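You operate a simulated robot arm through the tools that you are given. There is no shell and no other tool.

You are at the controls of a simulated robot arm. One attempt, no reset.

TASK
Put things in order on the roller bench. At the end: the white tile is on the white flat box; the silver basket stands where the white wash tin (marked "PLATE WASH") stood; the orange small plate from the roller bench stands where the white tile stood; the white wash tin stands where the orange small plate stood; whatever was shut is shut again. Leave all else as you found it, and nothing knocked over.
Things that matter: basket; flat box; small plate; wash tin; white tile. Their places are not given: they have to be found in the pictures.

The check looks at the end state, three seconds after you hand in, the way a careful person would. Anything else that was tipped, shoved, dropped, spilled or broken makes it a failure.

THE ROBOT
A 7-joint arm with a two-finger parallel gripper, fixed in place. Base frame: the origin is at the foot of the arm, x ahead of it, y to its left, z up; the work surface is at about z = 0.86. Lengths are in m, angles in rad, forces in N, time in s.
With the tool pointing down near the work surface it reaches from about 0.3 to 0.7 m from the base axis. Its first joint turns from -1.152 to 1.152 rad. Payload 1.57 kg.
The TCP is the grasp point between the finger pads, 0.03 m short of the fingertips. In the tool frame z runs along the fingers and y along their closing line. Largest opening 0.11 m; finger width 0.024, thickness 0.012; the body of the gripper, 0.048 by 0.112 m, starts 0.078 m behind the TCP.
Orientation is that of the tool frame in the base frame, as [roll, pitch, yaw] about the fixed x, y, z axes, in that order (R = Rz(yaw) Ry(pitch) Rx(roll)). With the fingers straight down and closing along the base's y, the tool's x points along the base's -x, its y along +y and its z along -z.

THE INTERFACE
- The arm moves only by the tool send_rows. Its argument "motion" is a list of rows, each a list of 7 numbers: the closure, from 0 (fully open) to 1 (shut), then the shift along the tool's x, y, z in m, then the turn, a rotation vector about the tool's x, y, z in rad. In form: [[grip, x, y, z, rx, ry, rz], ...]. A call has 1 to 20 rows; each row shifts and turns the commanded pose from where the row before left it, along the tool's axes as they then stand. Rows are played at 5 a second. More than 0.05 m and 0.15 rad between two rows, or a gripper value outside its range, and nothing of the call is played. A pose out of reach is approached as far as the arm can. The call stops where the force on the tool passes 40 N (or 10 N more than at its start, if that is more) or the arm is blocked; 0.2 s more then pass. The fingers move at their own pace (about 0.108 m/s each) and stop on an object; they squeeze with about 30 N. The grip force told is the motor's: it shows also when the fingers shut on nothing. Time passes only in rows, and 0.2 s behind the last, so rows that do not move let the fingers close. It gives the time, the measured TCP pose, the force on the tool (base axes), the opening and the grip force at its end, in the units of the frame above (readings bear some noise), with the torque about the TCP (base axes, N m) and any sound that the robot's microphone picked up.
- Cameras (640 x 400 px; columns grow to the right, rows downward): "scene" is fixed at [0.1674, -0.4045, 1.3904]; the picture's right is [0.69, -0.72, 0.00], its down [-0.52, -0.49, -0.70] and it looks along [0.51, 0.48, -0.71] (base axes); focal length 232 px, centre (320, 200). "wrist" rides on the gripper at [0.07, 0.016, -0.141] in the tool frame; the picture's right is [-0.23, 0.97, 0.00], its down [-0.86, -0.20, -0.48] and it looks along [-0.47, -0.11, 0.88] (tool axes); focal length 222 px, centre (320, 200).
- grab_frame(camera): a new picture of that camera. It takes no simulated time.
- measure_at(camera, pixels): for up to 12 pixels [column, row] of the newest picture of that camera ("zoom" is the newest enlarged one), the place [x, y, z] in the base frame of the surface seen there, good to about 0.003 m. It takes no simulated time.
- inspect(camera, box): a new picture of the part [left, top, right, bottom] of that camera's present view, enlarged. It takes no simulated time.
- finish_job(): hands the job in; it is judged then, once.

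Open the gripper and draw the arm clear of the work before you hand the job in, unless the task says otherwise.

The tools are called after "Call:" by a JSON object that holds its "fn" and its "kwargs". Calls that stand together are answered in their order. send_rows: Moves the arm, as the interface text tells. Its arguments: {"type":"object","properties":{"motion":{"type":"array","items":{"type":"array","items":{"type":"number"}}}},"required":["motion"]} The other tools are called the same way: grab_frame (camera) takes a picture; measure_at (camera, pixels) gives the place of the surface under pixels of a picture; inspect (camera, box) takes an enlarged picture of a part of a camera's view; finish_job () hands the job in.

At the start:

```text
clock: 0.0
position: [0.4264, 0.0661, 1.1761]
orientation: [-3.141, 0.001, -3.141]
ft_force: [0.6, 0.3, 0.5]
torque: [0.01, 0.0, 0.02]
gripper_width: 0.1097
grasp_force: 0.0
```

scene: 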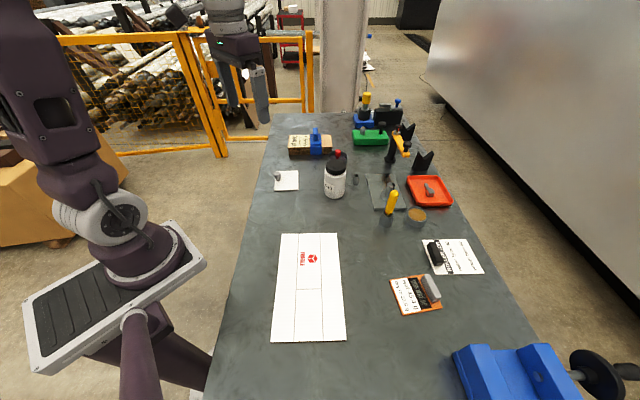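
wrist: 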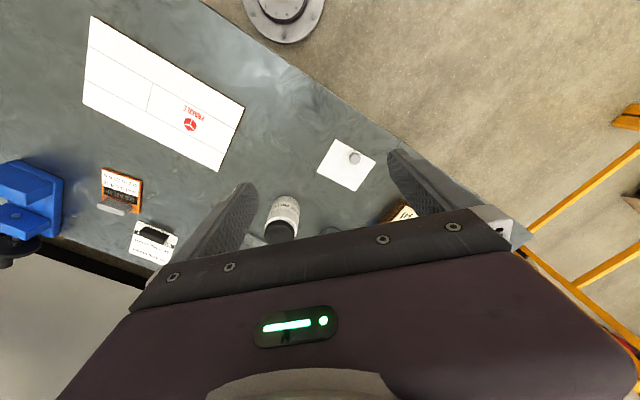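

I start by enlarging the scene picture around the objects on the bench (columns 260-490, rows 90-320), to identify everything.

Call:
{"fn": "inspect", "kwargs": {"camera": "scene", "box": [250, 90, 470, 230]}}

Call:
{"fn": "inspect", "kwargs": {"camera": "scene", "box": [250, 210, 510, 370]}}

Call:
{"fn": "inspect", "kwargs": {"camera": "wrist", "box": [60, 0, 400, 260]}}

```text
2.86 times, centred on (360, 160) of scene
```

zoom: 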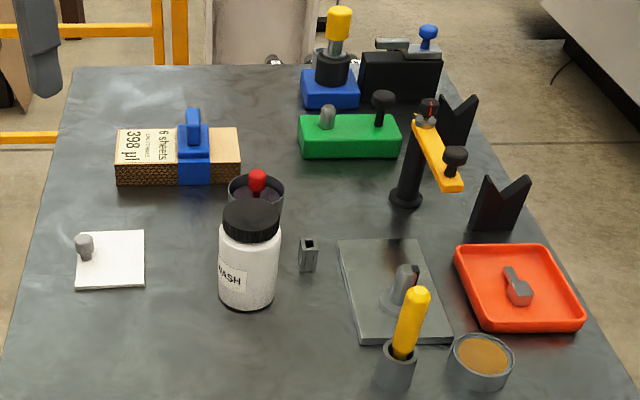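

```text
2.46 times, centred on (380, 290) of scene
```

zoom: 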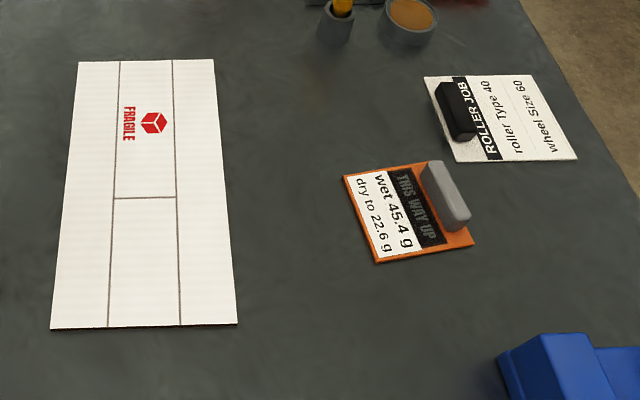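

```text
1.54 times, centred on (230, 130) of wrist
```

zoom: 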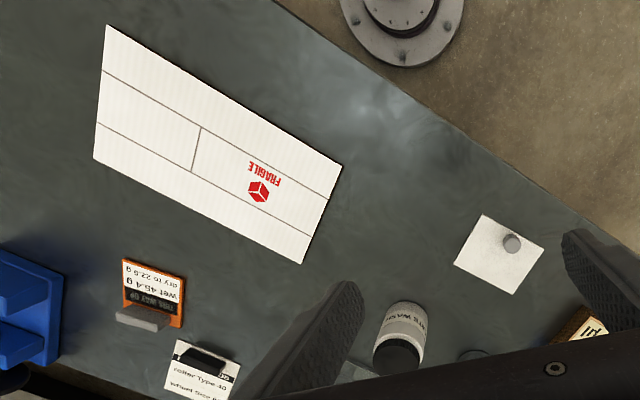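

The tile with knob is at about (285,180), the wash tin at (335,178), a cup with a red knob behind it at (339,155), a small silver clip at (356,179). I enlarge these more to tell which is the silver basket.

Call:
{"fn": "inspect", "kwargs": {"camera": "scene", "box": [310, 140, 390, 205]}}

Call:
{"fn": "inspect", "kwargs": {"camera": "scene", "box": [340, 90, 460, 165]}}

Call:
{"fn": "inspect", "kwargs": {"camera": "scene", "box": [360, 165, 460, 230]}}

Call:
{"fn": "inspect", "kwargs": {"camera": "scene", "box": [440, 320, 640, 400]}}

```text
6.15 times, centred on (350, 172) of scene
```

zoom: 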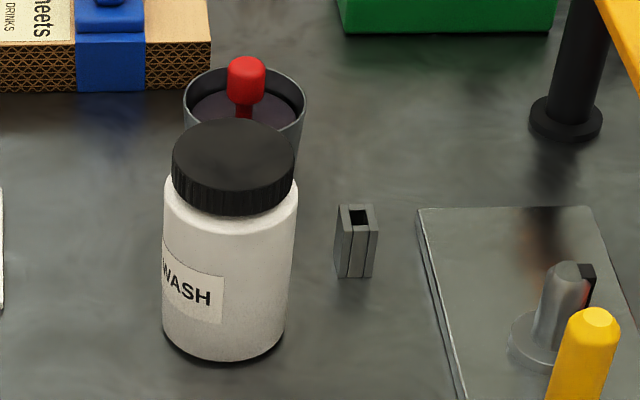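

```text
5.33 times, centred on (400, 128) of scene
```

zoom: 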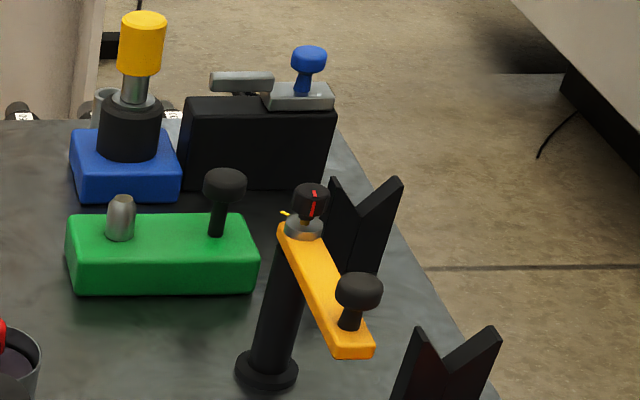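

```text
6.15 times, centred on (410, 198) of scene
```

zoom: 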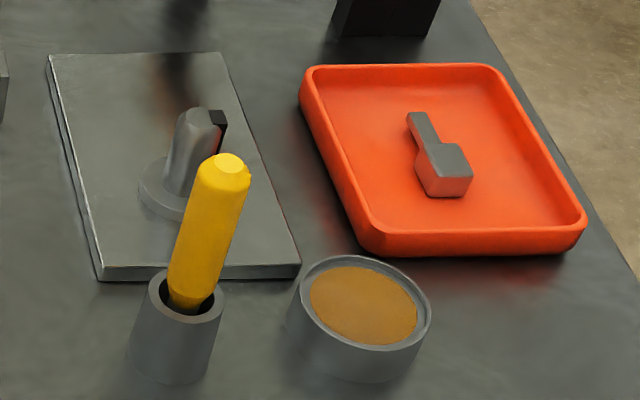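

```text
3.20 times, centred on (540, 360) of scene
```

zoom: 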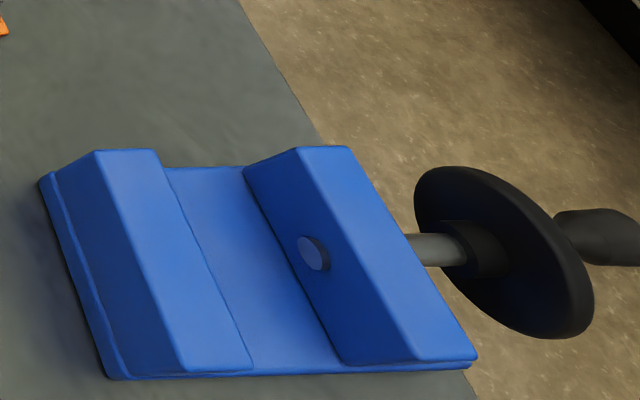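

I measure the places of the main objects in the scene: tile corners, tin, cup, flat box, small plate, grey plate.

Call:
{"fn": "grab_frame", "kwargs": {"camera": "scene"}}

Call:
{"fn": "measure_at", "kwargs": {"camera": "scene", "pixels": [[277, 171], [299, 171], [299, 190], [275, 190], [279, 174], [338, 156], [335, 195], [339, 153], [356, 175], [330, 156], [347, 158], [290, 210]]}}

Call:
{"fn": "measure_at", "kwargs": {"camera": "scene", "pixels": [[282, 235], [337, 234], [345, 340], [271, 341], [391, 280], [423, 276], [442, 308], [403, 315], [431, 286], [410, 297], [300, 345], [310, 290]]}}

Call:
{"fn": "measure_at", "kwargs": {"camera": "scene", "pixels": [[368, 174], [395, 173], [409, 207], [378, 209], [391, 185], [390, 193], [390, 220], [417, 214], [430, 190], [394, 190], [388, 225], [416, 225]]}}

```text
taken
```

scene: 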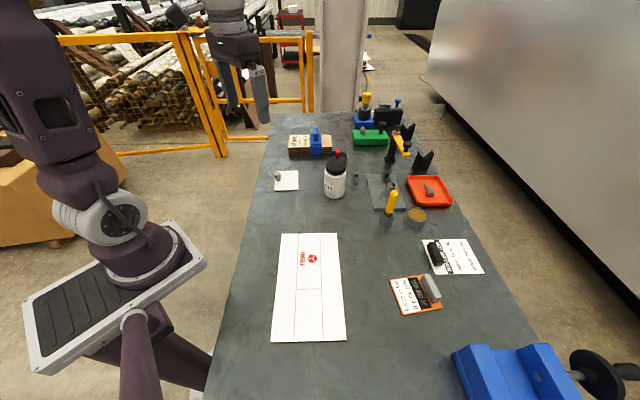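

```text
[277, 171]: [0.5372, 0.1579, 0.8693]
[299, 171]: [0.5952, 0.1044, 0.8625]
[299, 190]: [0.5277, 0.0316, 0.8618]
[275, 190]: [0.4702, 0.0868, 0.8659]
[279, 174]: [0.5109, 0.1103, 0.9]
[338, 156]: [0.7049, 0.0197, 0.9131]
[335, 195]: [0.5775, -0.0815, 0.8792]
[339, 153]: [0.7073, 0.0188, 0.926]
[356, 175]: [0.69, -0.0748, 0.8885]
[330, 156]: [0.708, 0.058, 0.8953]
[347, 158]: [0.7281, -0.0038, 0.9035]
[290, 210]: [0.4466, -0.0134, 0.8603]
```

```text
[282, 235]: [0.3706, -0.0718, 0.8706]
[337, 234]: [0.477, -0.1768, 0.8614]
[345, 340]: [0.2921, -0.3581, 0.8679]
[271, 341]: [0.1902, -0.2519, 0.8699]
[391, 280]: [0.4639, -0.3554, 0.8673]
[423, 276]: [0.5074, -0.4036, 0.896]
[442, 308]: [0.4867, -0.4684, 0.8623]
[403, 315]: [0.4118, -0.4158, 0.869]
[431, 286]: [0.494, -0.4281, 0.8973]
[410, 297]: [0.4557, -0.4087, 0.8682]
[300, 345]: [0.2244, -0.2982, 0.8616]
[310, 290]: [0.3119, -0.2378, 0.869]
```

```text
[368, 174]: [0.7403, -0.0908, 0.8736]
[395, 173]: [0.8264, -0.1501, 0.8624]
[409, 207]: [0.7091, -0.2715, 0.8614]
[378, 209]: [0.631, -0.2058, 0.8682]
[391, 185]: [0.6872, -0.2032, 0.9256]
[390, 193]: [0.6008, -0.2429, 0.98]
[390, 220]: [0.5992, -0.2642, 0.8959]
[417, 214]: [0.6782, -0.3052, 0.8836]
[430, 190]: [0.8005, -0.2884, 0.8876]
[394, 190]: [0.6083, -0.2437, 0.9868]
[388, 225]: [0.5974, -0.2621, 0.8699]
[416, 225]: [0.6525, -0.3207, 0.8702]
```

The bench top is z≈0.861; a cup with a red knob stands near (0.705,0.02), behind the tin (~(0.60,-0.06)). I move forward about 0.15 m at this height so that the wrist camera can look at the cup and the grey plate region from above.

Call:
{"fn": "send_rows", "kwargs": {"motion": [[0, -0.04, -0.015, 0, 0, 0, 0], [0, -0.04, -0.015, 0, 0, 0, 0], [0, -0.04, -0.015, 0, 0, 0, 0], [0, -0.03, -0.015, 0, 0, 0, 0], [0, 0, 0, 0, 0, 0, 0]]}}

Call:
{"fn": "grab_frame", "kwargs": {"camera": "wrist"}}

Call:
{"fn": "grab_frame", "kwargs": {"camera": "scene"}}

```text
clock: 1.2
position: [0.5789, 0.007, 1.1753]
orientation: [-3.141, 0.0, -3.141]
ft_force: [0.3, 0.6, 0.0]
torque: [-0.01, 0.01, 0.01]
gripper_width: 0.1101
grasp_force: 0.0
```

```text
taken
```

wrist: 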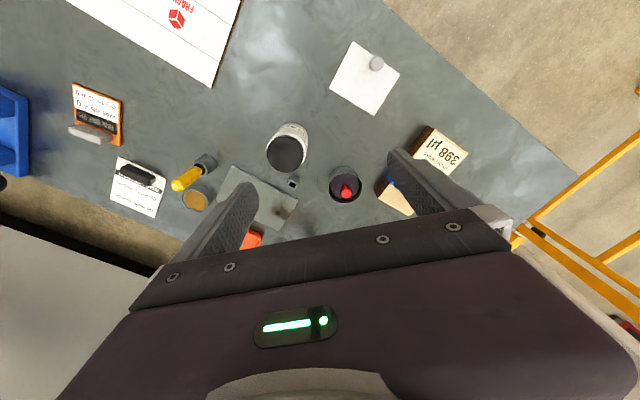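

```text
taken
```

scene: 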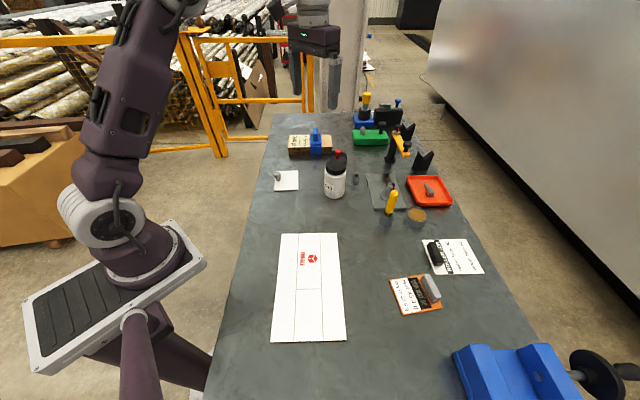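

The wrist view shows the cup with the red knob at (345,185), the tin at (287,148), the grey plate at (260,195). I enlarge that region.

Call:
{"fn": "inspect", "kwargs": {"camera": "wrist", "box": [250, 100, 410, 220]}}

Call:
{"fn": "inspect", "kwargs": {"camera": "wrist", "box": [60, 70, 300, 240]}}

Call:
{"fn": "inspect", "kwargs": {"camera": "wrist", "box": [310, 150, 380, 210]}}

```text
3.33 times, centred on (330, 160) of wrist
```

zoom: 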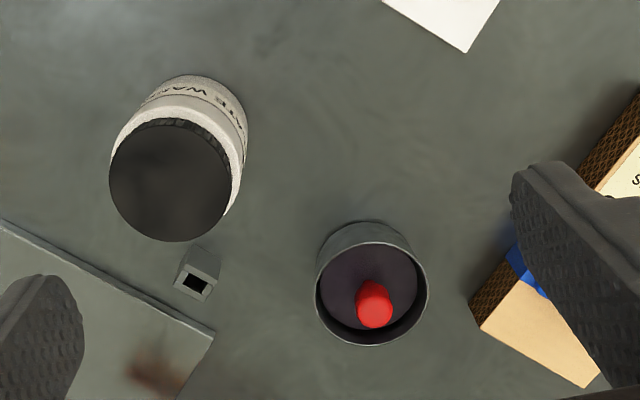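

```text
2.35 times, centred on (180, 155) of wrist
```

zoom: 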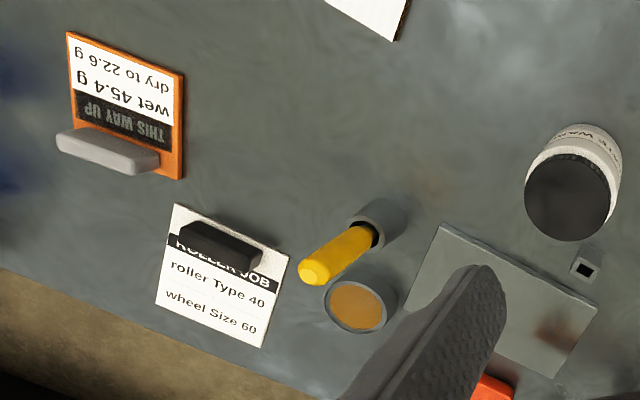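

```text
6.67 times, centred on (345, 180) of wrist
```

zoom: 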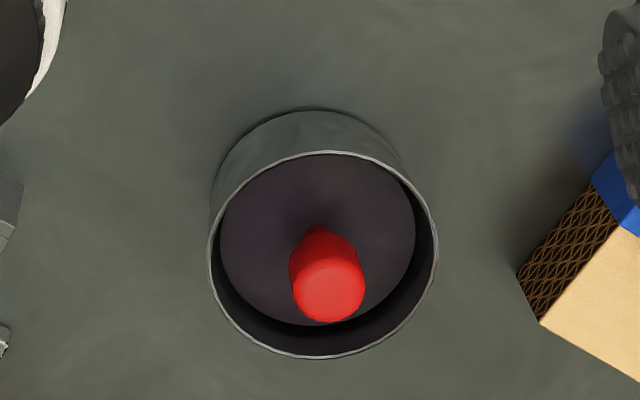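

The cup holds a dark disc with a red knob. I measure the far objects as well, to see which are within reach, and look at them enlarged.

Call:
{"fn": "measure_at", "kwargs": {"camera": "scene", "pixels": [[300, 147], [316, 140], [370, 138], [365, 118], [388, 115], [398, 103], [402, 145], [424, 160], [407, 130], [512, 370], [425, 188], [440, 250]]}}

Call:
{"fn": "inspect", "kwargs": {"camera": "scene", "box": [345, 90, 415, 135]}}

Call:
{"fn": "inspect", "kwargs": {"camera": "scene", "box": [280, 120, 350, 165]}}

```text
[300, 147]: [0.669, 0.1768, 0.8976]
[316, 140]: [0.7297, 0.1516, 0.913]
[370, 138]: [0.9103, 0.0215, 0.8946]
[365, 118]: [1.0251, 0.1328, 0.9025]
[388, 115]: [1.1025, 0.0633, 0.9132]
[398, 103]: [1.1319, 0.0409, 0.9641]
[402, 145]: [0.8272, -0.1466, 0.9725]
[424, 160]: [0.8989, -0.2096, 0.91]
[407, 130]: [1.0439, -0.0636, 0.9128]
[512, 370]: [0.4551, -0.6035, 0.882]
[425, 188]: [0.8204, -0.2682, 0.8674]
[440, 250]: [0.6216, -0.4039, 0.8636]
```

```text
8.89 times, centred on (380, 112) of scene
```

zoom: 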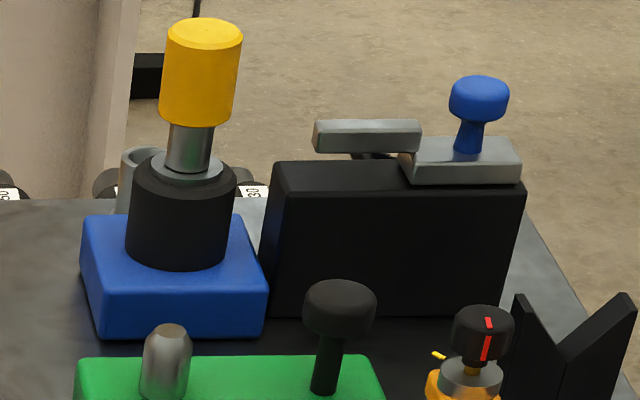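

```text
8.89 times, centred on (315, 142) of scene
```

zoom: 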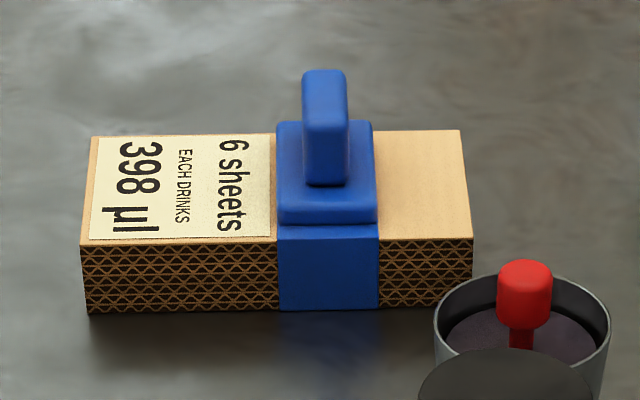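

The cup near (0.705,0.02) is the likeliest basket, but the grey plate with a knob near (0.69,-0.20) could be a cover. I move over toward it to see it and the neighbouring tins from above.

Call:
{"fn": "send_rows", "kwargs": {"motion": [[0, -0.01, -0.045, 0, 0, 0, 0], [0, -0.01, -0.045, 0, 0, 0, 0], [0, 0, -0.045, 0.01, 0, 0, 0], [0, 0, -0.03, 0.01, 0, 0, 0], [0, 0, 0, 0, 0, 0, 0]]}}

Call:
{"fn": "grab_frame", "kwargs": {"camera": "wrist"}}

Call:
{"fn": "inspect", "kwargs": {"camera": "wrist", "box": [180, 60, 420, 220]}}

```text
clock: 2.4
position: [0.5952, -0.1587, 1.1589]
orientation: [3.141, -0.001, -3.141]
ft_force: [0.5, 0.5, 0.7]
torque: [-0.02, -0.03, -0.02]
gripper_width: 0.1103
grasp_force: 0.1
```

```text
taken
```

wrist: 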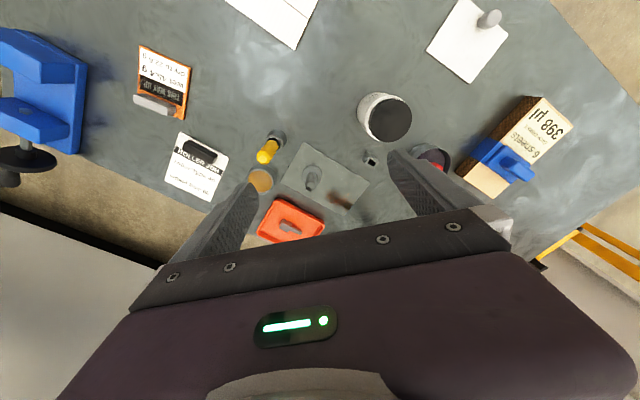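

```text
2.50 times, centred on (300, 140) of wrist
```

zoom: 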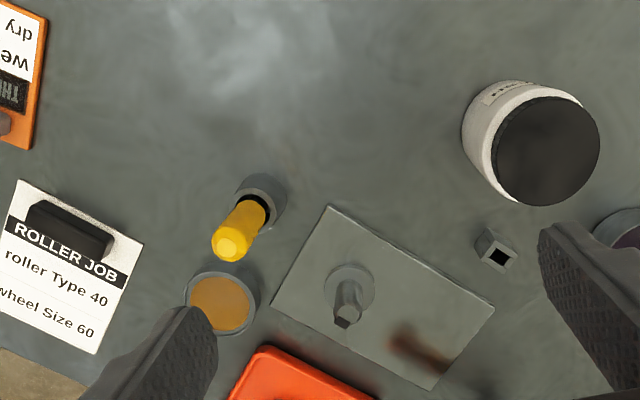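

I enlarge the grey plate and its upright at wrist (312,180), and the cup with the knob at (430,155).

Call:
{"fn": "inspect", "kwargs": {"camera": "wrist", "box": [270, 135, 390, 220]}}

Call:
{"fn": "inspect", "kwargs": {"camera": "wrist", "box": [350, 80, 460, 180]}}

Call:
{"fn": "inspect", "kwargs": {"camera": "wrist", "box": [240, 125, 300, 200]}}

```text
4.71 times, centred on (330, 178) of wrist
```

zoom: 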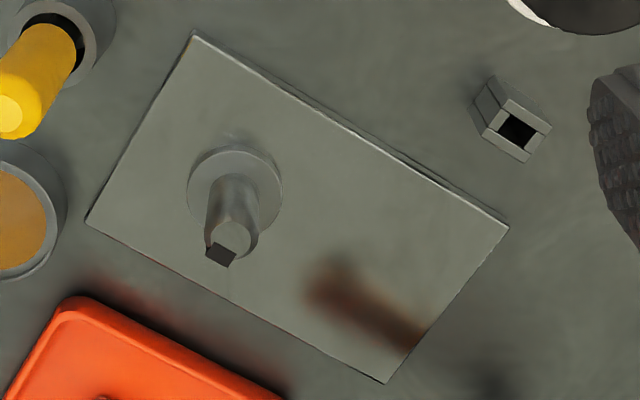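

```text
4.00 times, centred on (405, 130) of wrist
```

zoom: 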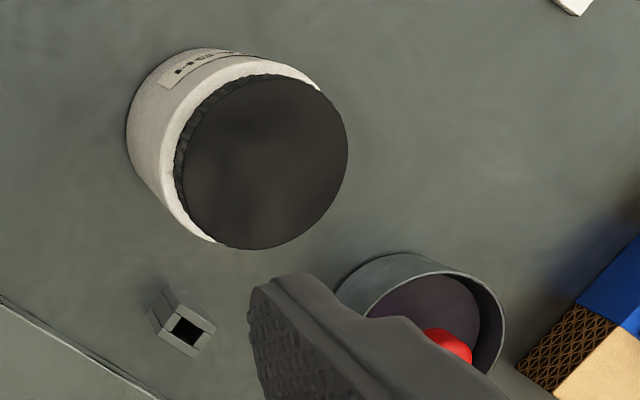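

```text
5.33 times, centred on (270, 162) of wrist
```

zoom: 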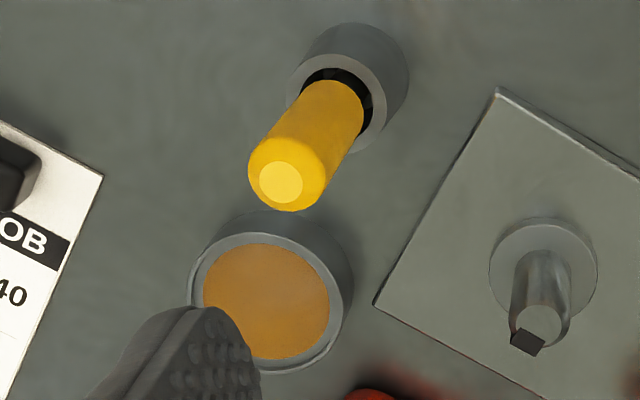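

The grey plate is a fixed-looking base with a post, so the cup with the red knob is the silver basket. I measure tin lid (385,118), basket rim and knob in the wrist view, then move toward the tile.

Call:
{"fn": "measure_at", "kwargs": {"camera": "wrist", "pixels": [[386, 118], [362, 115], [410, 118], [386, 97], [370, 160], [437, 166], [430, 155], [447, 150], [312, 180], [309, 190], [430, 147], [365, 103]]}}

Call:
{"fn": "send_rows", "kwargs": {"motion": [[0, 0.018, 0.036, 0.002, 0, 0, 0], [0, 0.018, 0.036, 0.002, 0, 0, 0], [0, 0.018, 0.036, 0.002, 0, 0, 0], [0, 0.018, 0.036, 0.002, 0, 0, 0], [0, 0.018, 0.036, 0.002, 0, 0, 0], [0, 0.018, 0.036, 0.01, 0, 0, 0], [0, 0.018, 0.03, 0.01, 0, 0, 0], [0, 0, 0, 0, 0, 0, 0]]}}

Call:
{"fn": "grab_frame", "kwargs": {"camera": "wrist"}}

Call:
{"fn": "inspect", "kwargs": {"camera": "wrist", "box": [240, 60, 480, 210]}}

```text
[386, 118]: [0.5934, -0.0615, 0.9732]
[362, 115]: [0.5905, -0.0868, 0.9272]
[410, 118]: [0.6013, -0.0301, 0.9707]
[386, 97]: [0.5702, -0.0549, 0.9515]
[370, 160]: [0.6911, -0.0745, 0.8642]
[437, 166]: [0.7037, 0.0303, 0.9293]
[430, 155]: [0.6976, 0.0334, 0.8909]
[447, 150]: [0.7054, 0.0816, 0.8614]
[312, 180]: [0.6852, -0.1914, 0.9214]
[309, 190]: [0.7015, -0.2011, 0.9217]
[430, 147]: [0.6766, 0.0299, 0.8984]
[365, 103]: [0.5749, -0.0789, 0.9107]
```

```text
clock: 4.2
position: [0.4676, 0.0903, 1.1288]
orientation: [3.141, -0.001, 3.14]
ft_force: [0.4, -0.2, -0.8]
torque: [0.01, 0.02, 0.02]
gripper_width: 0.1102
grasp_force: 0.1
```

```text
taken
```

wrist: 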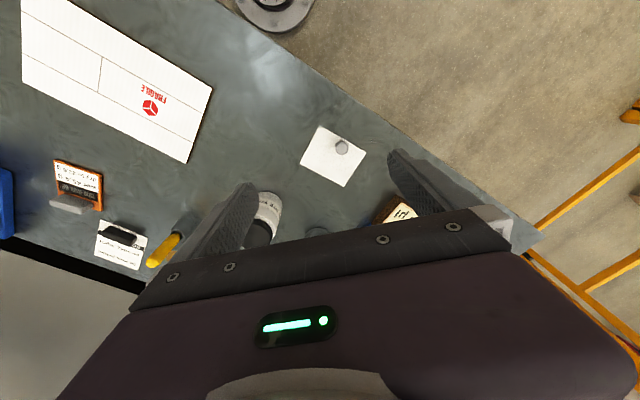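

```text
2.67 times, centred on (360, 135) of wrist
```

zoom: 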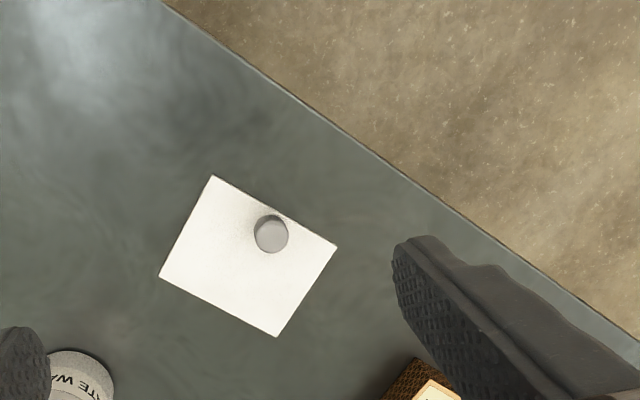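

In this enlarged view the tile's corners are at zoom (213,176), (337,247), (277,337), (158,277) and the knob top at (271,230). I measure them, slightly inside the edges.

Call:
{"fn": "measure_at", "kwargs": {"camera": "zoom", "pixels": [[215, 180], [332, 247], [276, 332], [163, 276], [270, 228], [270, 243], [262, 228], [280, 232], [210, 260], [275, 300], [150, 200], [271, 222]]}}

```text
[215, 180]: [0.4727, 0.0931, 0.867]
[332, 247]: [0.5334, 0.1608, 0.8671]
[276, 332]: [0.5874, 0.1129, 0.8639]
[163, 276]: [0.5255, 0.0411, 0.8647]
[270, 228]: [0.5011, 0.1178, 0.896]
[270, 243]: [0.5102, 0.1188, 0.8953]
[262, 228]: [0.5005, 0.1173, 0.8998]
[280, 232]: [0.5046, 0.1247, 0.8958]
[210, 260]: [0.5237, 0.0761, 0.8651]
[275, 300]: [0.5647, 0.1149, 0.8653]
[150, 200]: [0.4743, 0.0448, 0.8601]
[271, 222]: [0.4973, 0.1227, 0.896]
```

Tile: centre ≈(0.531,0.101), axes at ±45°, knob centre ≈(0.506,0.118), top z 0.896. I move over the knob and turn by 45° so that the fingers close along the knob-to-centre line, then look again.

Call:
{"fn": "send_rows", "kwargs": {"motion": [[0, -0.0192, 0.0138, 0.02, 0, 0, 0], [0, -0.0192, 0.0138, 0.02, 0, 0, 0], [0, 0, 0, 0.02, 0, 0, -0.132], [0, 0, 0, 0.02, 0, 0, -0.132], [0, 0, 0, 0.02, 0, 0, -0.132], [0, 0, 0, 0.02, 0, 0, -0.132], [0, 0, 0, 0.0, 0, 0, -0.132], [0, 0, 0, 0.0, 0, 0, -0.132], [0, 0, 0, 0, 0, 0, 0]]}}

Call:
{"fn": "grab_frame", "kwargs": {"camera": "wrist"}}

Call:
{"fn": "grab_frame", "kwargs": {"camera": "scene"}}

```text
clock: 6.2
position: [0.5066, 0.1157, 1.0072]
orientation: [-3.141, 0.0, -2.347]
ft_force: [0.4, 0.3, -0.3]
torque: [0.03, -0.03, 0.02]
gripper_width: 0.1099
grasp_force: 0.0
```

```text
taken
```

wrist: 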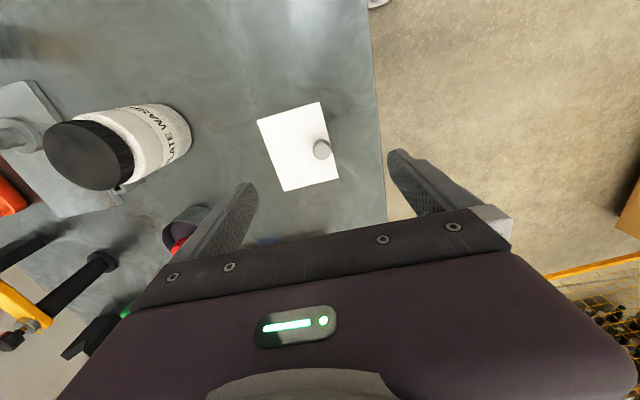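

```text
taken
```

scene: 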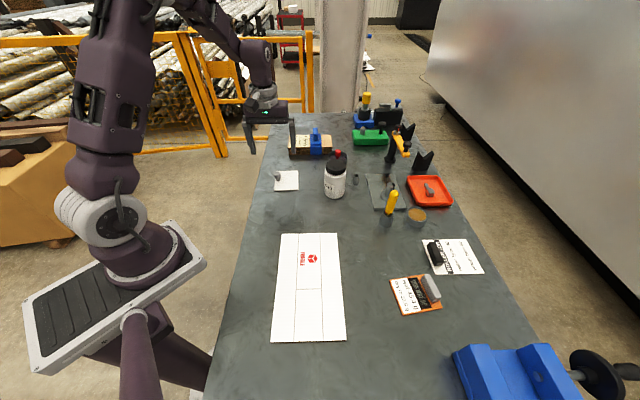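

The tool stands above the tile; the knob is at wrist (321,149), the tile corners at (257,119), (318,102), (339,178), (282,190). I measure again from this nearer view.

Call:
{"fn": "inspect", "kwargs": {"camera": "wrist", "box": [240, 90, 360, 200]}}

Call:
{"fn": "measure_at", "kwargs": {"camera": "wrist", "pixels": [[260, 121], [316, 105], [336, 176], [284, 187], [321, 146], [326, 146], [316, 147], [321, 142], [321, 151], [290, 150], [345, 160], [330, 125]]}}

```text
3.64 times, centred on (300, 145) of wrist
```

zoom: 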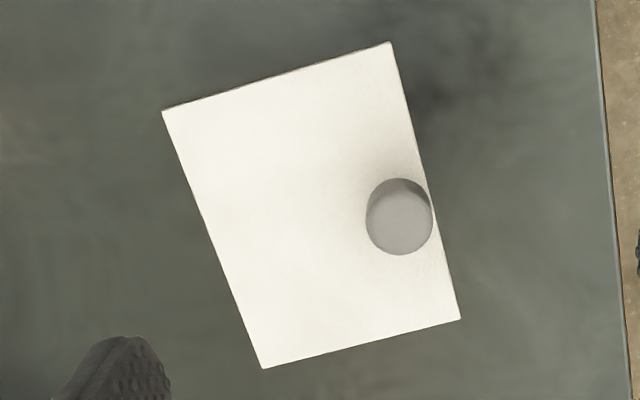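

```text
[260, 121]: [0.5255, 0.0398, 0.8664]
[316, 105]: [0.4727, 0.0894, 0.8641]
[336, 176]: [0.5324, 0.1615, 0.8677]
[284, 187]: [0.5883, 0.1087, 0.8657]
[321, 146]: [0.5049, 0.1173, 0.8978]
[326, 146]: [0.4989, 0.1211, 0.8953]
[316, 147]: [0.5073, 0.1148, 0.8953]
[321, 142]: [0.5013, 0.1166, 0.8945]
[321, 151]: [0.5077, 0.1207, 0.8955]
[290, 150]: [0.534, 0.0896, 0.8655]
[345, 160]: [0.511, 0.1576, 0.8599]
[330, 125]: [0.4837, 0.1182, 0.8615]
```

The knob centre is ≈(0.506,0.119), within 4 mm of the tool axis. I descend to z≈0.902 (fingertips just above the tile) and close on the knob.

Call:
{"fn": "send_rows", "kwargs": {"motion": [[0, -0.002, 0.002, 0.035, 0, 0, 0], [0, 0, 0, 0.035, 0, 0, 0], [0, 0, 0, 0.025, 0, 0, 0], [0, 0, 0, 0.0095, 0, 0, 0], [0, 0, 0, 0, 0, 0, 0]]}}

Call:
{"fn": "grab_frame", "kwargs": {"camera": "wrist"}}

Call:
{"fn": "inspect", "kwargs": {"camera": "scene", "box": [230, 130, 350, 210]}}

```text
clock: 7.4
position: [0.5078, 0.1177, 0.9004]
orientation: [3.139, 0.0, -2.349]
ft_force: [-1.2, 0.8, -0.4]
torque: [0.01, 0.03, -0.01]
gripper_width: 0.1099
grasp_force: 0.1
```

```text
taken
```

wrist: 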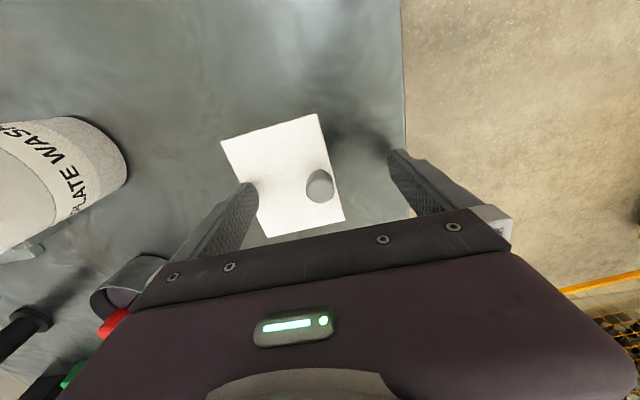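

```text
5.00 times, centred on (290, 170) of scene
```

zoom: 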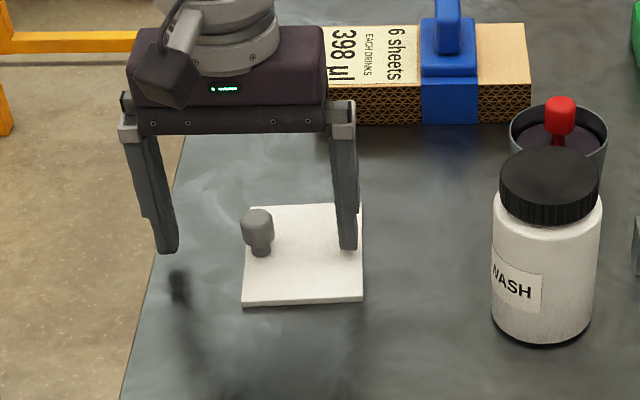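

The fingers straddle the knob (head on a stem) with tips just above the tile. I close.

Call:
{"fn": "send_rows", "kwargs": {"motion": [[1, 0, 0, 0, 0, 0, 0], [1, 0, 0, 0, 0, 0, 0], [1, 0, 0, 0, 0, 0, 0], [1, 0, 0, 0, 0, 0, 0], [1, 0, 0, 0, 0, 0, 0]]}}

Call:
{"fn": "inspect", "kwargs": {"camera": "scene", "box": [230, 130, 350, 210]}}

```text
clock: 8.6
position: [0.507, 0.1167, 0.902]
orientation: [3.141, 0.001, -2.351]
ft_force: [-0.2, 0.1, 0.5]
torque: [0.02, 0.02, 0.01]
gripper_width: 0.0205
grasp_force: 29.9
```

```text
5.00 times, centred on (290, 170) of scene
```

zoom: 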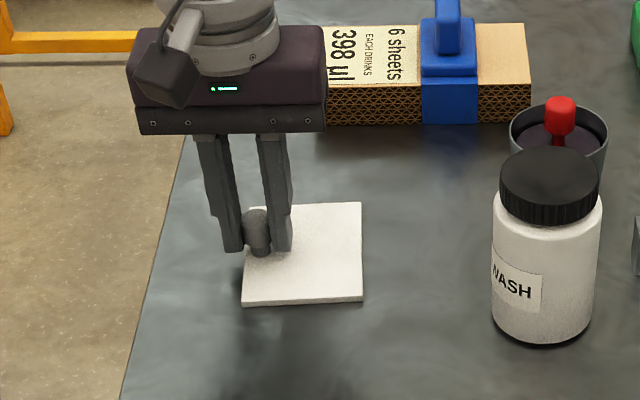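

The knob is held (opening 0.0205, 30 N). I lift by 6 cm and check the tile hangs level.

Call:
{"fn": "send_rows", "kwargs": {"motion": [[1, 0, 0, -0.01, 0, 0, 0], [1, 0, 0, -0.02, 0, 0, 0], [1, 0, 0, -0.03, 0, 0, 0], [1, 0, 0, -0.03, 0, 0, 0], [1, 0, 0, 0, 0, 0, 0]]}}

Call:
{"fn": "grab_frame", "kwargs": {"camera": "scene"}}

Call:
{"fn": "inspect", "kwargs": {"camera": "scene", "box": [230, 100, 350, 180]}}

```text
clock: 9.8
position: [0.5066, 0.1161, 0.9924]
orientation: [-3.14, 0.001, -2.35]
ft_force: [-0.2, 0.2, -0.7]
torque: [-0.01, 0.0, 0.01]
gripper_width: 0.0209
grasp_force: 29.8
```

```text
taken
```

scene: 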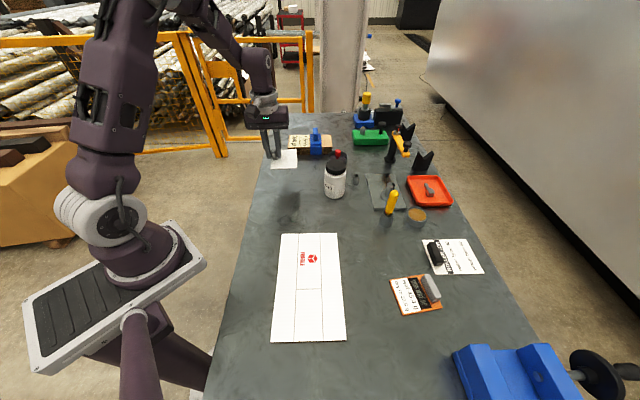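

```text
5.00 times, centred on (290, 140) of scene
```

zoom: 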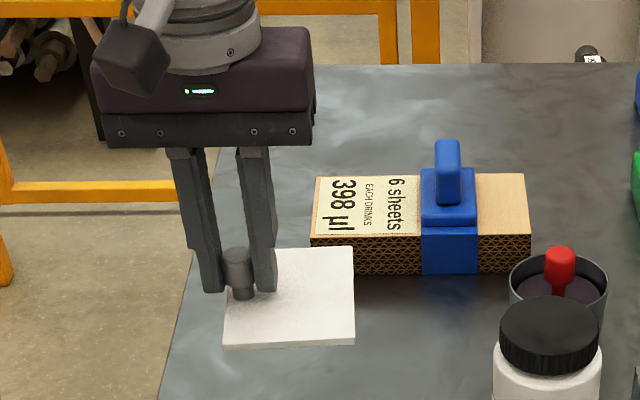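

The tile hangs level. I carry it 0.37 m across at this height to over the flat box (box centre ≈(0.333,-0.215), so TCP ≈(0.310,-0.198)).

Call:
{"fn": "send_rows", "kwargs": {"motion": [[1, 0.02, -0.00447, 0, 0, 0, 0], [1, 0.0403, -0.00894, 0, 0, 0, 0], [1, 0.0403, -0.00894, 0, 0, 0, 0], [1, 0.0403, -0.00894, 0, 0, 0, 0], [1, 0.0403, -0.00894, 0, 0, 0, 0], [1, 0.0403, -0.00894, 0, 0, 0, 0], [1, 0.0403, -0.00894, 0, 0, 0, 0], [1, 0.0403, -0.00894, 0, 0, 0, 0], [1, 0.0403, -0.00894, 0, 0, 0, 0], [1, 0.02, -0.00447, 0, 0, 0, 0], [1, 0, 0, 0, 0, 0, 0], [1, 0, 0, 0, 0, 0, 0]]}}

Call:
{"fn": "grab_frame", "kwargs": {"camera": "scene"}}

Call:
{"fn": "grab_frame", "kwargs": {"camera": "wrist"}}

```text
clock: 12.4
position: [0.3088, -0.1976, 0.9923]
orientation: [-3.141, 0.0, -2.347]
ft_force: [0.9, -0.3, -1.6]
torque: [0.01, 0.01, 0.0]
gripper_width: 0.0207
grasp_force: 30.2
```

```text
taken
```

scene: 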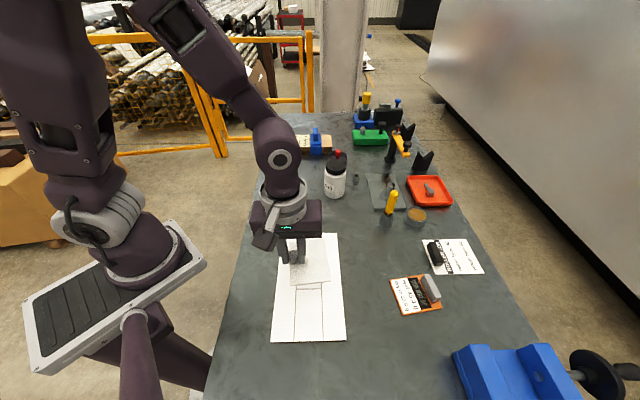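

```text
taken
```

wrist: 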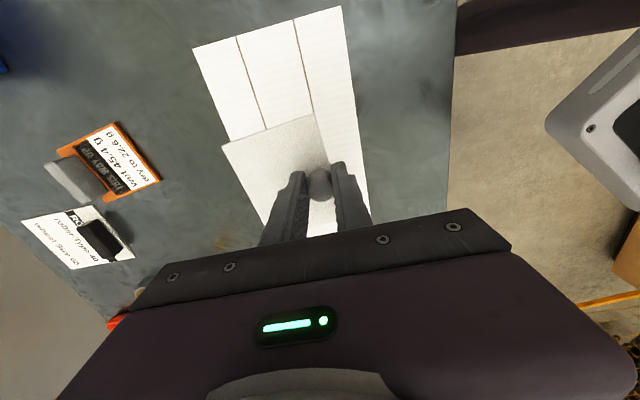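

The tile is over the box. I measure the tile corners (222,145), (313,116) and the box edges (193,48), (340,8), (369,205) in the wrist view to check centering.

Call:
{"fn": "inspect", "kwargs": {"camera": "wrist", "box": [180, 0, 400, 250]}}

Call:
{"fn": "measure_at", "kwargs": {"camera": "wrist", "pixels": [[224, 146], [311, 118], [196, 50], [338, 10], [366, 200], [228, 120], [360, 150], [270, 215], [320, 225], [260, 180], [204, 80], [355, 100]]}}

```text
1.60 times, centred on (290, 125) of wrist
```

zoom: 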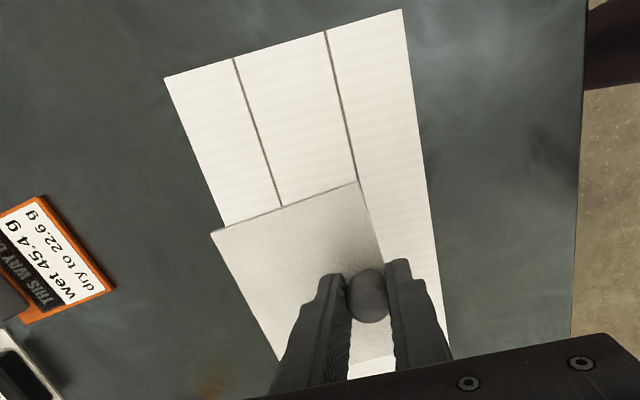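

```text
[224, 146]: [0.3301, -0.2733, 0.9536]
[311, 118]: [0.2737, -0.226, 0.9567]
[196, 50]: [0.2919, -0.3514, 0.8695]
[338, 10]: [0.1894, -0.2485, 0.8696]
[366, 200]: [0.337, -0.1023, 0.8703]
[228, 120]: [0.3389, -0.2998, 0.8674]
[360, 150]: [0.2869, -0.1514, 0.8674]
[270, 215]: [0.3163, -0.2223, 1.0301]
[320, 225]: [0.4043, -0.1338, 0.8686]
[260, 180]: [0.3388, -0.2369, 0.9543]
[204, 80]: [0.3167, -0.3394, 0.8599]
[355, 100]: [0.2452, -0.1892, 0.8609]
```

Tile centre ≈(0.332,-0.214), the box centre (0.333,-0.215), so it is centred. I lower about 7.4 cm, leaving a few mm, then read the force.

Call:
{"fn": "send_rows", "kwargs": {"motion": [[1, 0, 0, 0.02, 0, 0, 0], [1, 0, 0, 0.025, 0, 0, 0], [1, 0, 0, 0.02, 0, 0, 0], [1, 0, 0, 0.01, 0, 0, 0], [1, 0, 0, 0.002, 0, 0, 0], [1, 0, 0, 0, 0, 0, 0]]}}

Call:
{"fn": "inspect", "kwargs": {"camera": "scene", "box": [240, 190, 380, 350]}}

```text
clock: 13.8
position: [0.3099, -0.196, 0.9148]
orientation: [3.141, -0.001, -2.35]
ft_force: [-0.7, 0.1, -0.5]
torque: [0.0, 0.03, 0.03]
gripper_width: 0.0204
grasp_force: 29.8
```

```text
2.50 times, centred on (310, 270) of scene
```

zoom: 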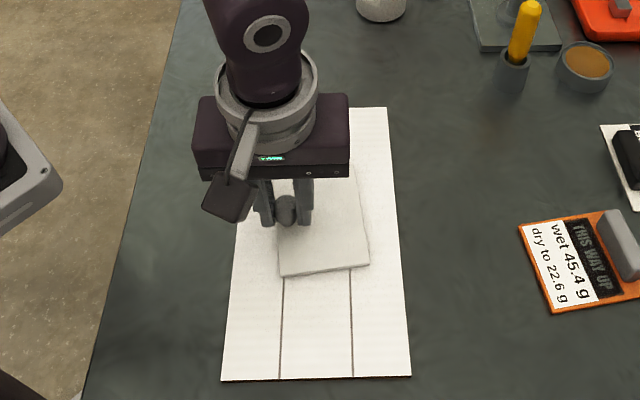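

The force is still nil and TCP z is 0.915; the tile is just above the box. I lower 2 mm at a time to feel the contact.

Call:
{"fn": "send_rows", "kwargs": {"motion": [[1, 0, 0, 0.002, 0, 0, 0], [1, 0, 0, 0.001, 0, 0, 0], [1, 0, 0, 0, 0, 0, 0]]}}

```text
clock: 14.6
position: [0.3098, -0.1968, 0.9132]
orientation: [-3.14, 0.0, -2.35]
ft_force: [0.1, 0.1, -0.6]
torque: [0.0, 0.01, 0.01]
gripper_width: 0.0204
grasp_force: 30.0
```

Still no contact force at z≈0.913; I lower another 2 mm.

Call:
{"fn": "send_rows", "kwargs": {"motion": [[1, 0, 0, 0.001, 0, 0, 0], [1, 0, 0, 0.001, 0, 0, 0], [1, 0, 0, 0, 0, 0, 0]]}}

```text
clock: 15.4
position: [0.3111, -0.1968, 0.9098]
orientation: [-3.141, -0.001, -2.352]
ft_force: [-3.7, -0.4, 24.5]
torque: [-0.29, -0.17, -0.1]
gripper_width: 0.0202
grasp_force: 30.5
```

Contact: 24.5 N upward. I raise by 1 mm to relax the pressure and then open the fingers.

Call:
{"fn": "send_rows", "kwargs": {"motion": [[1, 0, 0, -0.001, 0, 0, 0], [1, 0, 0, 0, 0, 0, 0]]}}

```text
clock: 16.0
position: [0.3114, -0.1979, 0.9119]
orientation: [-3.142, 0.003, -2.351]
ft_force: [-1.2, -0.7, 12.8]
torque: [-0.25, -0.19, -0.04]
gripper_width: 0.02
grasp_force: 29.7
```

Lightly pressing (13 N). I open the fingers and check.

Call:
{"fn": "send_rows", "kwargs": {"motion": [[0.6, 0, 0, -0.0005, 0, 0, 0], [0.3, 0, 0, 0, 0, 0, 0], [0, 0, 0, 0, 0, 0, 0], [0, 0, 0, 0, 0, 0, 0]]}}

Call:
{"fn": "inspect", "kwargs": {"camera": "scene", "box": [240, 190, 380, 350]}}

```text
clock: 17.0
position: [0.3107, -0.1958, 0.9117]
orientation: [3.14, -0.001, -2.351]
ft_force: [-0.6, 0.1, 0.2]
torque: [-0.02, -0.01, -0.02]
gripper_width: 0.1099
grasp_force: 0.1
```

```text
2.50 times, centred on (310, 270) of scene
```

zoom: 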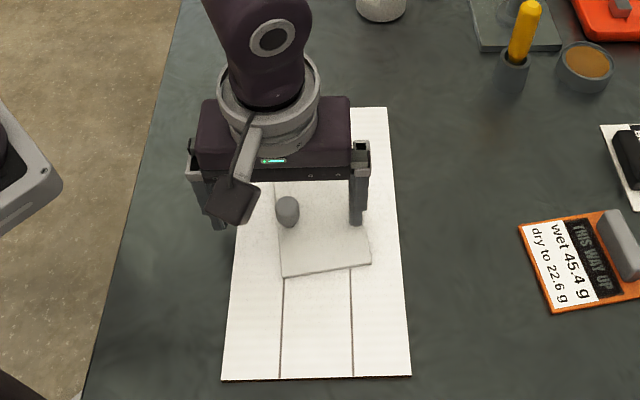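

The tile rests on the box, released. I rise 16 cm and move over to the small plate near (0.45,-0.41) to look at it from above.

Call:
{"fn": "send_rows", "kwargs": {"motion": [[0, 0, 0, -0.03, 0, 0, 0], [0, 0, 0, -0.045, 0, 0, 0], [0, 0, 0, -0.045, 0, 0, 0], [0, 0, 0, -0.04, 0, 0, 0], [0, 0.009, -0.039, 0, 0, 0, 0], [0, 0.009, -0.039, 0, 0, 0, 0], [0, 0.009, -0.039, 0, 0, 0, 0], [0, 0.009, -0.039, 0, 0, 0, 0], [0, 0.009, -0.039, 0, 0, 0, 0], [0, 0.009, -0.039, 0, 0, 0, 0], [0, 0, 0, 0, 0, 0, 0]]}}

Call:
{"fn": "grab_frame", "kwargs": {"camera": "wrist"}}

Call:
{"fn": "grab_frame", "kwargs": {"camera": "scene"}}

```text
clock: 19.4
position: [0.4418, -0.3997, 1.0699]
orientation: [3.141, 0.0, -2.35]
ft_force: [0.2, -0.6, 0.2]
torque: [-0.03, 0.0, -0.01]
gripper_width: 0.1098
grasp_force: 0.1
```

```text
taken
```

wrist: 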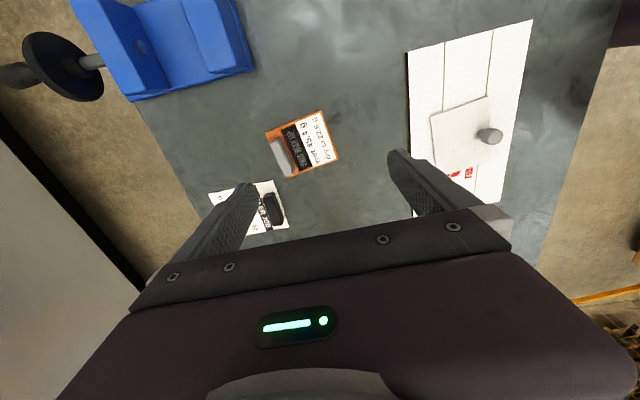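

```text
taken
```

scene: 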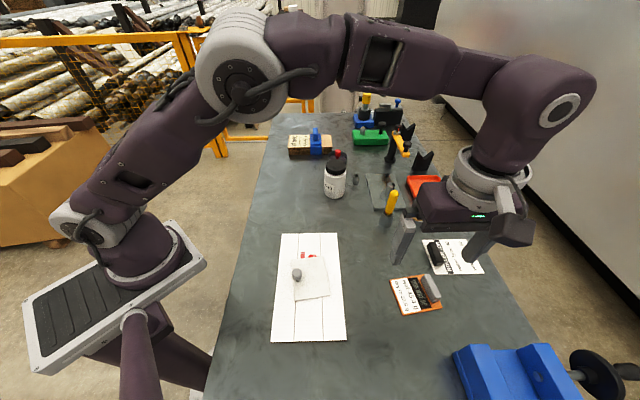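

The plate is in the wrist view at (303,145), its grey handle at (284,155). I enlarge it to measure corners and handle ends.

Call:
{"fn": "inspect", "kwargs": {"camera": "wrist", "box": [240, 95, 360, 195]}}

```text
4.00 times, centred on (300, 145) of wrist
```

zoom: 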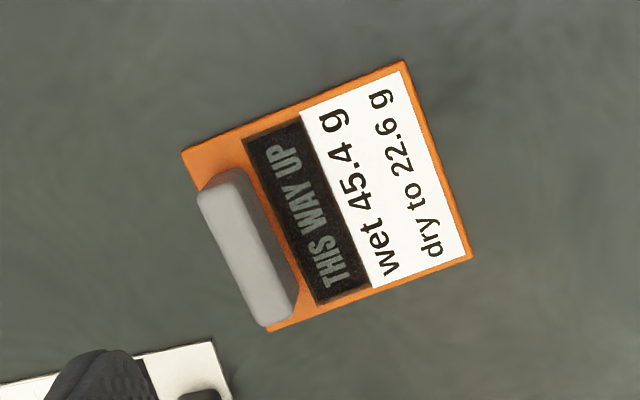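

Corners in this zoom: (183,150), (403,63), (471,256), (270,330); the handle's top face runs from about (215,190) to (275,318). I measure them.

Call:
{"fn": "measure_at", "kwargs": {"camera": "zoom", "pixels": [[188, 153], [401, 68], [466, 254], [290, 318], [214, 192], [268, 312], [243, 250], [230, 250], [256, 245], [345, 190], [205, 200], [283, 296]]}}

```text
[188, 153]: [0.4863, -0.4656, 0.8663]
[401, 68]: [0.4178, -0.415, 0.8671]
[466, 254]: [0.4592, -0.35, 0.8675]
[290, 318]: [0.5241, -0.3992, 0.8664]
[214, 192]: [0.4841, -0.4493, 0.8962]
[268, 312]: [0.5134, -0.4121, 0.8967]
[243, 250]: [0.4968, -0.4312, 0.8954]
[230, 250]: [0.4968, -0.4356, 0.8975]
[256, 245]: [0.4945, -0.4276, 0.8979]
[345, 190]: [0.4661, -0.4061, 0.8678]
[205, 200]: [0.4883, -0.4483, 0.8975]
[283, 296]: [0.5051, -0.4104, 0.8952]
```

Plate centre ≈(0.473,-0.409), handle centre ≈(0.497,-0.431), handle long axis at about 53°. I move over the handle, turn by -0.14 rad, narrow the fingers to about 6 cm, go down to z≈0.98 and look.

Call:
{"fn": "send_rows", "kwargs": {"motion": [[0.45, -0.00825, -0.03065, 0, 0, 0, 0], [0.45, -0.00825, -0.03065, 0, 0, 0, 0], [0.45, 0, 0, 0.02, 0, 0, -0.14], [0.45, 0, 0, 0.035, 0, 0, 0], [0.45, 0, 0, 0.035, 0, 0, 0], [0.45, 0, 0, 0, 0, 0, 0]]}}

Call:
{"fn": "grab_frame", "kwargs": {"camera": "wrist"}}

Call:
{"fn": "inspect", "kwargs": {"camera": "scene", "box": [370, 200, 510, 330]}}

```text
clock: 20.8
position: [0.4762, -0.4176, 0.9785]
orientation: [-3.141, -0.001, -2.211]
ft_force: [0.5, -0.9, 0.1]
torque: [-0.01, 0.02, -0.02]
gripper_width: 0.0605
grasp_force: 0.2
out of reach, approached as far as the arm can: row 2
```

```text
taken
```

wrist: 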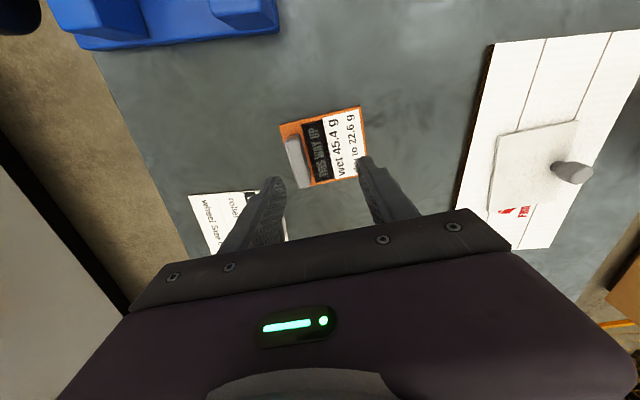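

```text
3.08 times, centred on (440, 265) of scene
```

zoom: 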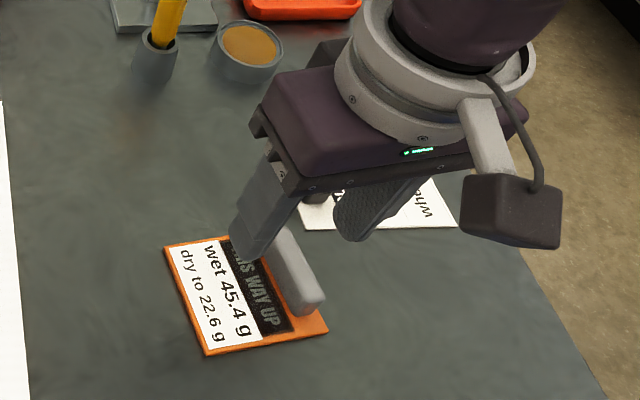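

The pose at z 1.07 was beyond reach, so the tool stopped short at (0.476,-0.418); lower down the reach is larger. I measure the handle again in this nearer view (handle top about (297,158)).

Call:
{"fn": "inspect", "kwargs": {"camera": "wrist", "box": [260, 90, 390, 200]}}

```text
3.64 times, centred on (325, 145) of wrist
```

zoom: 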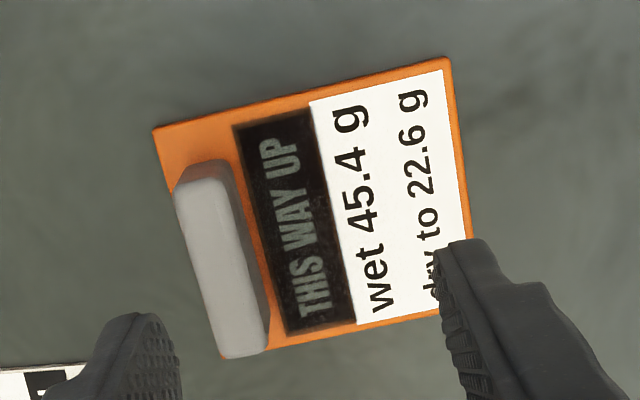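

The handle's top face runs from zoom (203,175) to (243,350); corners of the plate at (153,132), (450,58), (472,235). I measure them.

Call:
{"fn": "measure_at", "kwargs": {"camera": "zoom", "pixels": [[158, 135], [446, 63], [470, 232], [205, 185], [241, 340], [222, 265], [205, 265], [240, 258], [360, 190], [283, 345], [230, 220], [236, 300]]}}

```text
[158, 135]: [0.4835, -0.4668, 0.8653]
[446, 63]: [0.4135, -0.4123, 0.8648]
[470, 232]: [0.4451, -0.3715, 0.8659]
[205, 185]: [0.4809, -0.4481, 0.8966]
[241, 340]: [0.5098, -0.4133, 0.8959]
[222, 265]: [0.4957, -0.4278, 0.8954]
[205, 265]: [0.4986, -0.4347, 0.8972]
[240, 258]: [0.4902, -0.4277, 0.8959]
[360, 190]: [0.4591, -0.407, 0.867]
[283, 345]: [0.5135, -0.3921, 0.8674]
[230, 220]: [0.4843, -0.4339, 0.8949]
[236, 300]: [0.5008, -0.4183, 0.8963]
```

Handle centre ≈(0.4955,-0.431), aligned with the tool within a degree or two. I go down 4 cm while shifting 2.35 cm outward, keeping fingertips above the handle, and check the pose.

Call:
{"fn": "send_rows", "kwargs": {"motion": [[0.45, 0, 0, 0.015, 0, 0, 0], [0.45, -0.0004, -0.0118, 0.01, 0, 0, 0], [0.45, -0.0004, -0.0117, 0.01, 0, 0, 0], [0.45, 0, 0, 0, 0, 0, 0]]}}

Call:
{"fn": "grab_frame", "kwargs": {"camera": "wrist"}}

```text
clock: 21.8
position: [0.4962, -0.4309, 0.9449]
orientation: [-3.141, 0.001, -2.209]
ft_force: [-1.1, 0.0, 0.3]
torque: [0.02, -0.02, 0.01]
gripper_width: 0.0602
grasp_force: 0.0
```

```text
taken
```

wrist: 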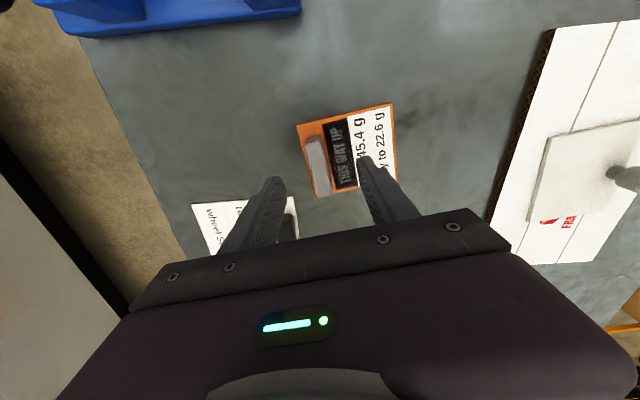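

The handle lies midway between the fingers, at wrist (317,165). I go down 4.2 cm and close on it.

Call:
{"fn": "send_rows", "kwargs": {"motion": [[0.45, 0, 0, 0.02, 0, 0, 0], [0.45, 0, 0, 0.015, 0, 0, 0], [0.45, 0, 0, 0.007, 0, 0, 0], [0.45, 0, 0, 0, 0, 0, 0], [1, 0, 0, 0, 0, 0, 0], [1, 0, 0, 0, 0, 0, 0], [1, 0, 0, 0, 0, 0, 0]]}}

Call:
{"fn": "inspect", "kwargs": {"camera": "scene", "box": [370, 220, 510, 330]}}

Call:
{"fn": "grab_frame", "kwargs": {"camera": "wrist"}}

```text
clock: 23.4
position: [0.4957, -0.4291, 0.9038]
orientation: [-3.141, 0.0, -2.209]
ft_force: [0.9, -0.1, 1.5]
torque: [-0.01, -0.04, -0.03]
gripper_width: 0.0154
grasp_force: 30.2
```

```text
3.64 times, centred on (440, 275) of scene
```

zoom: 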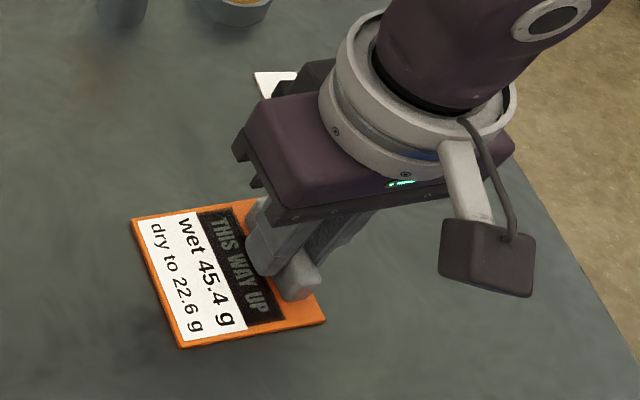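

```text
taken
```

wrist: 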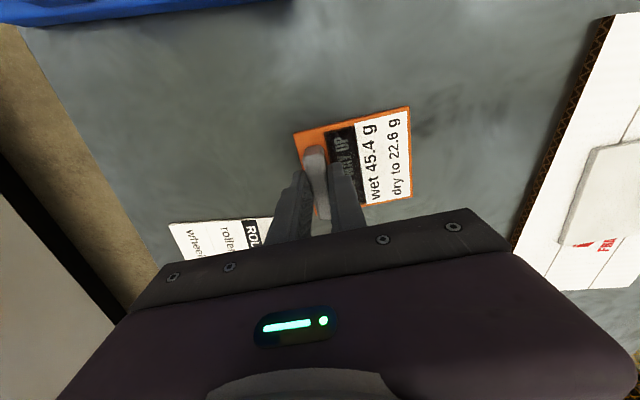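

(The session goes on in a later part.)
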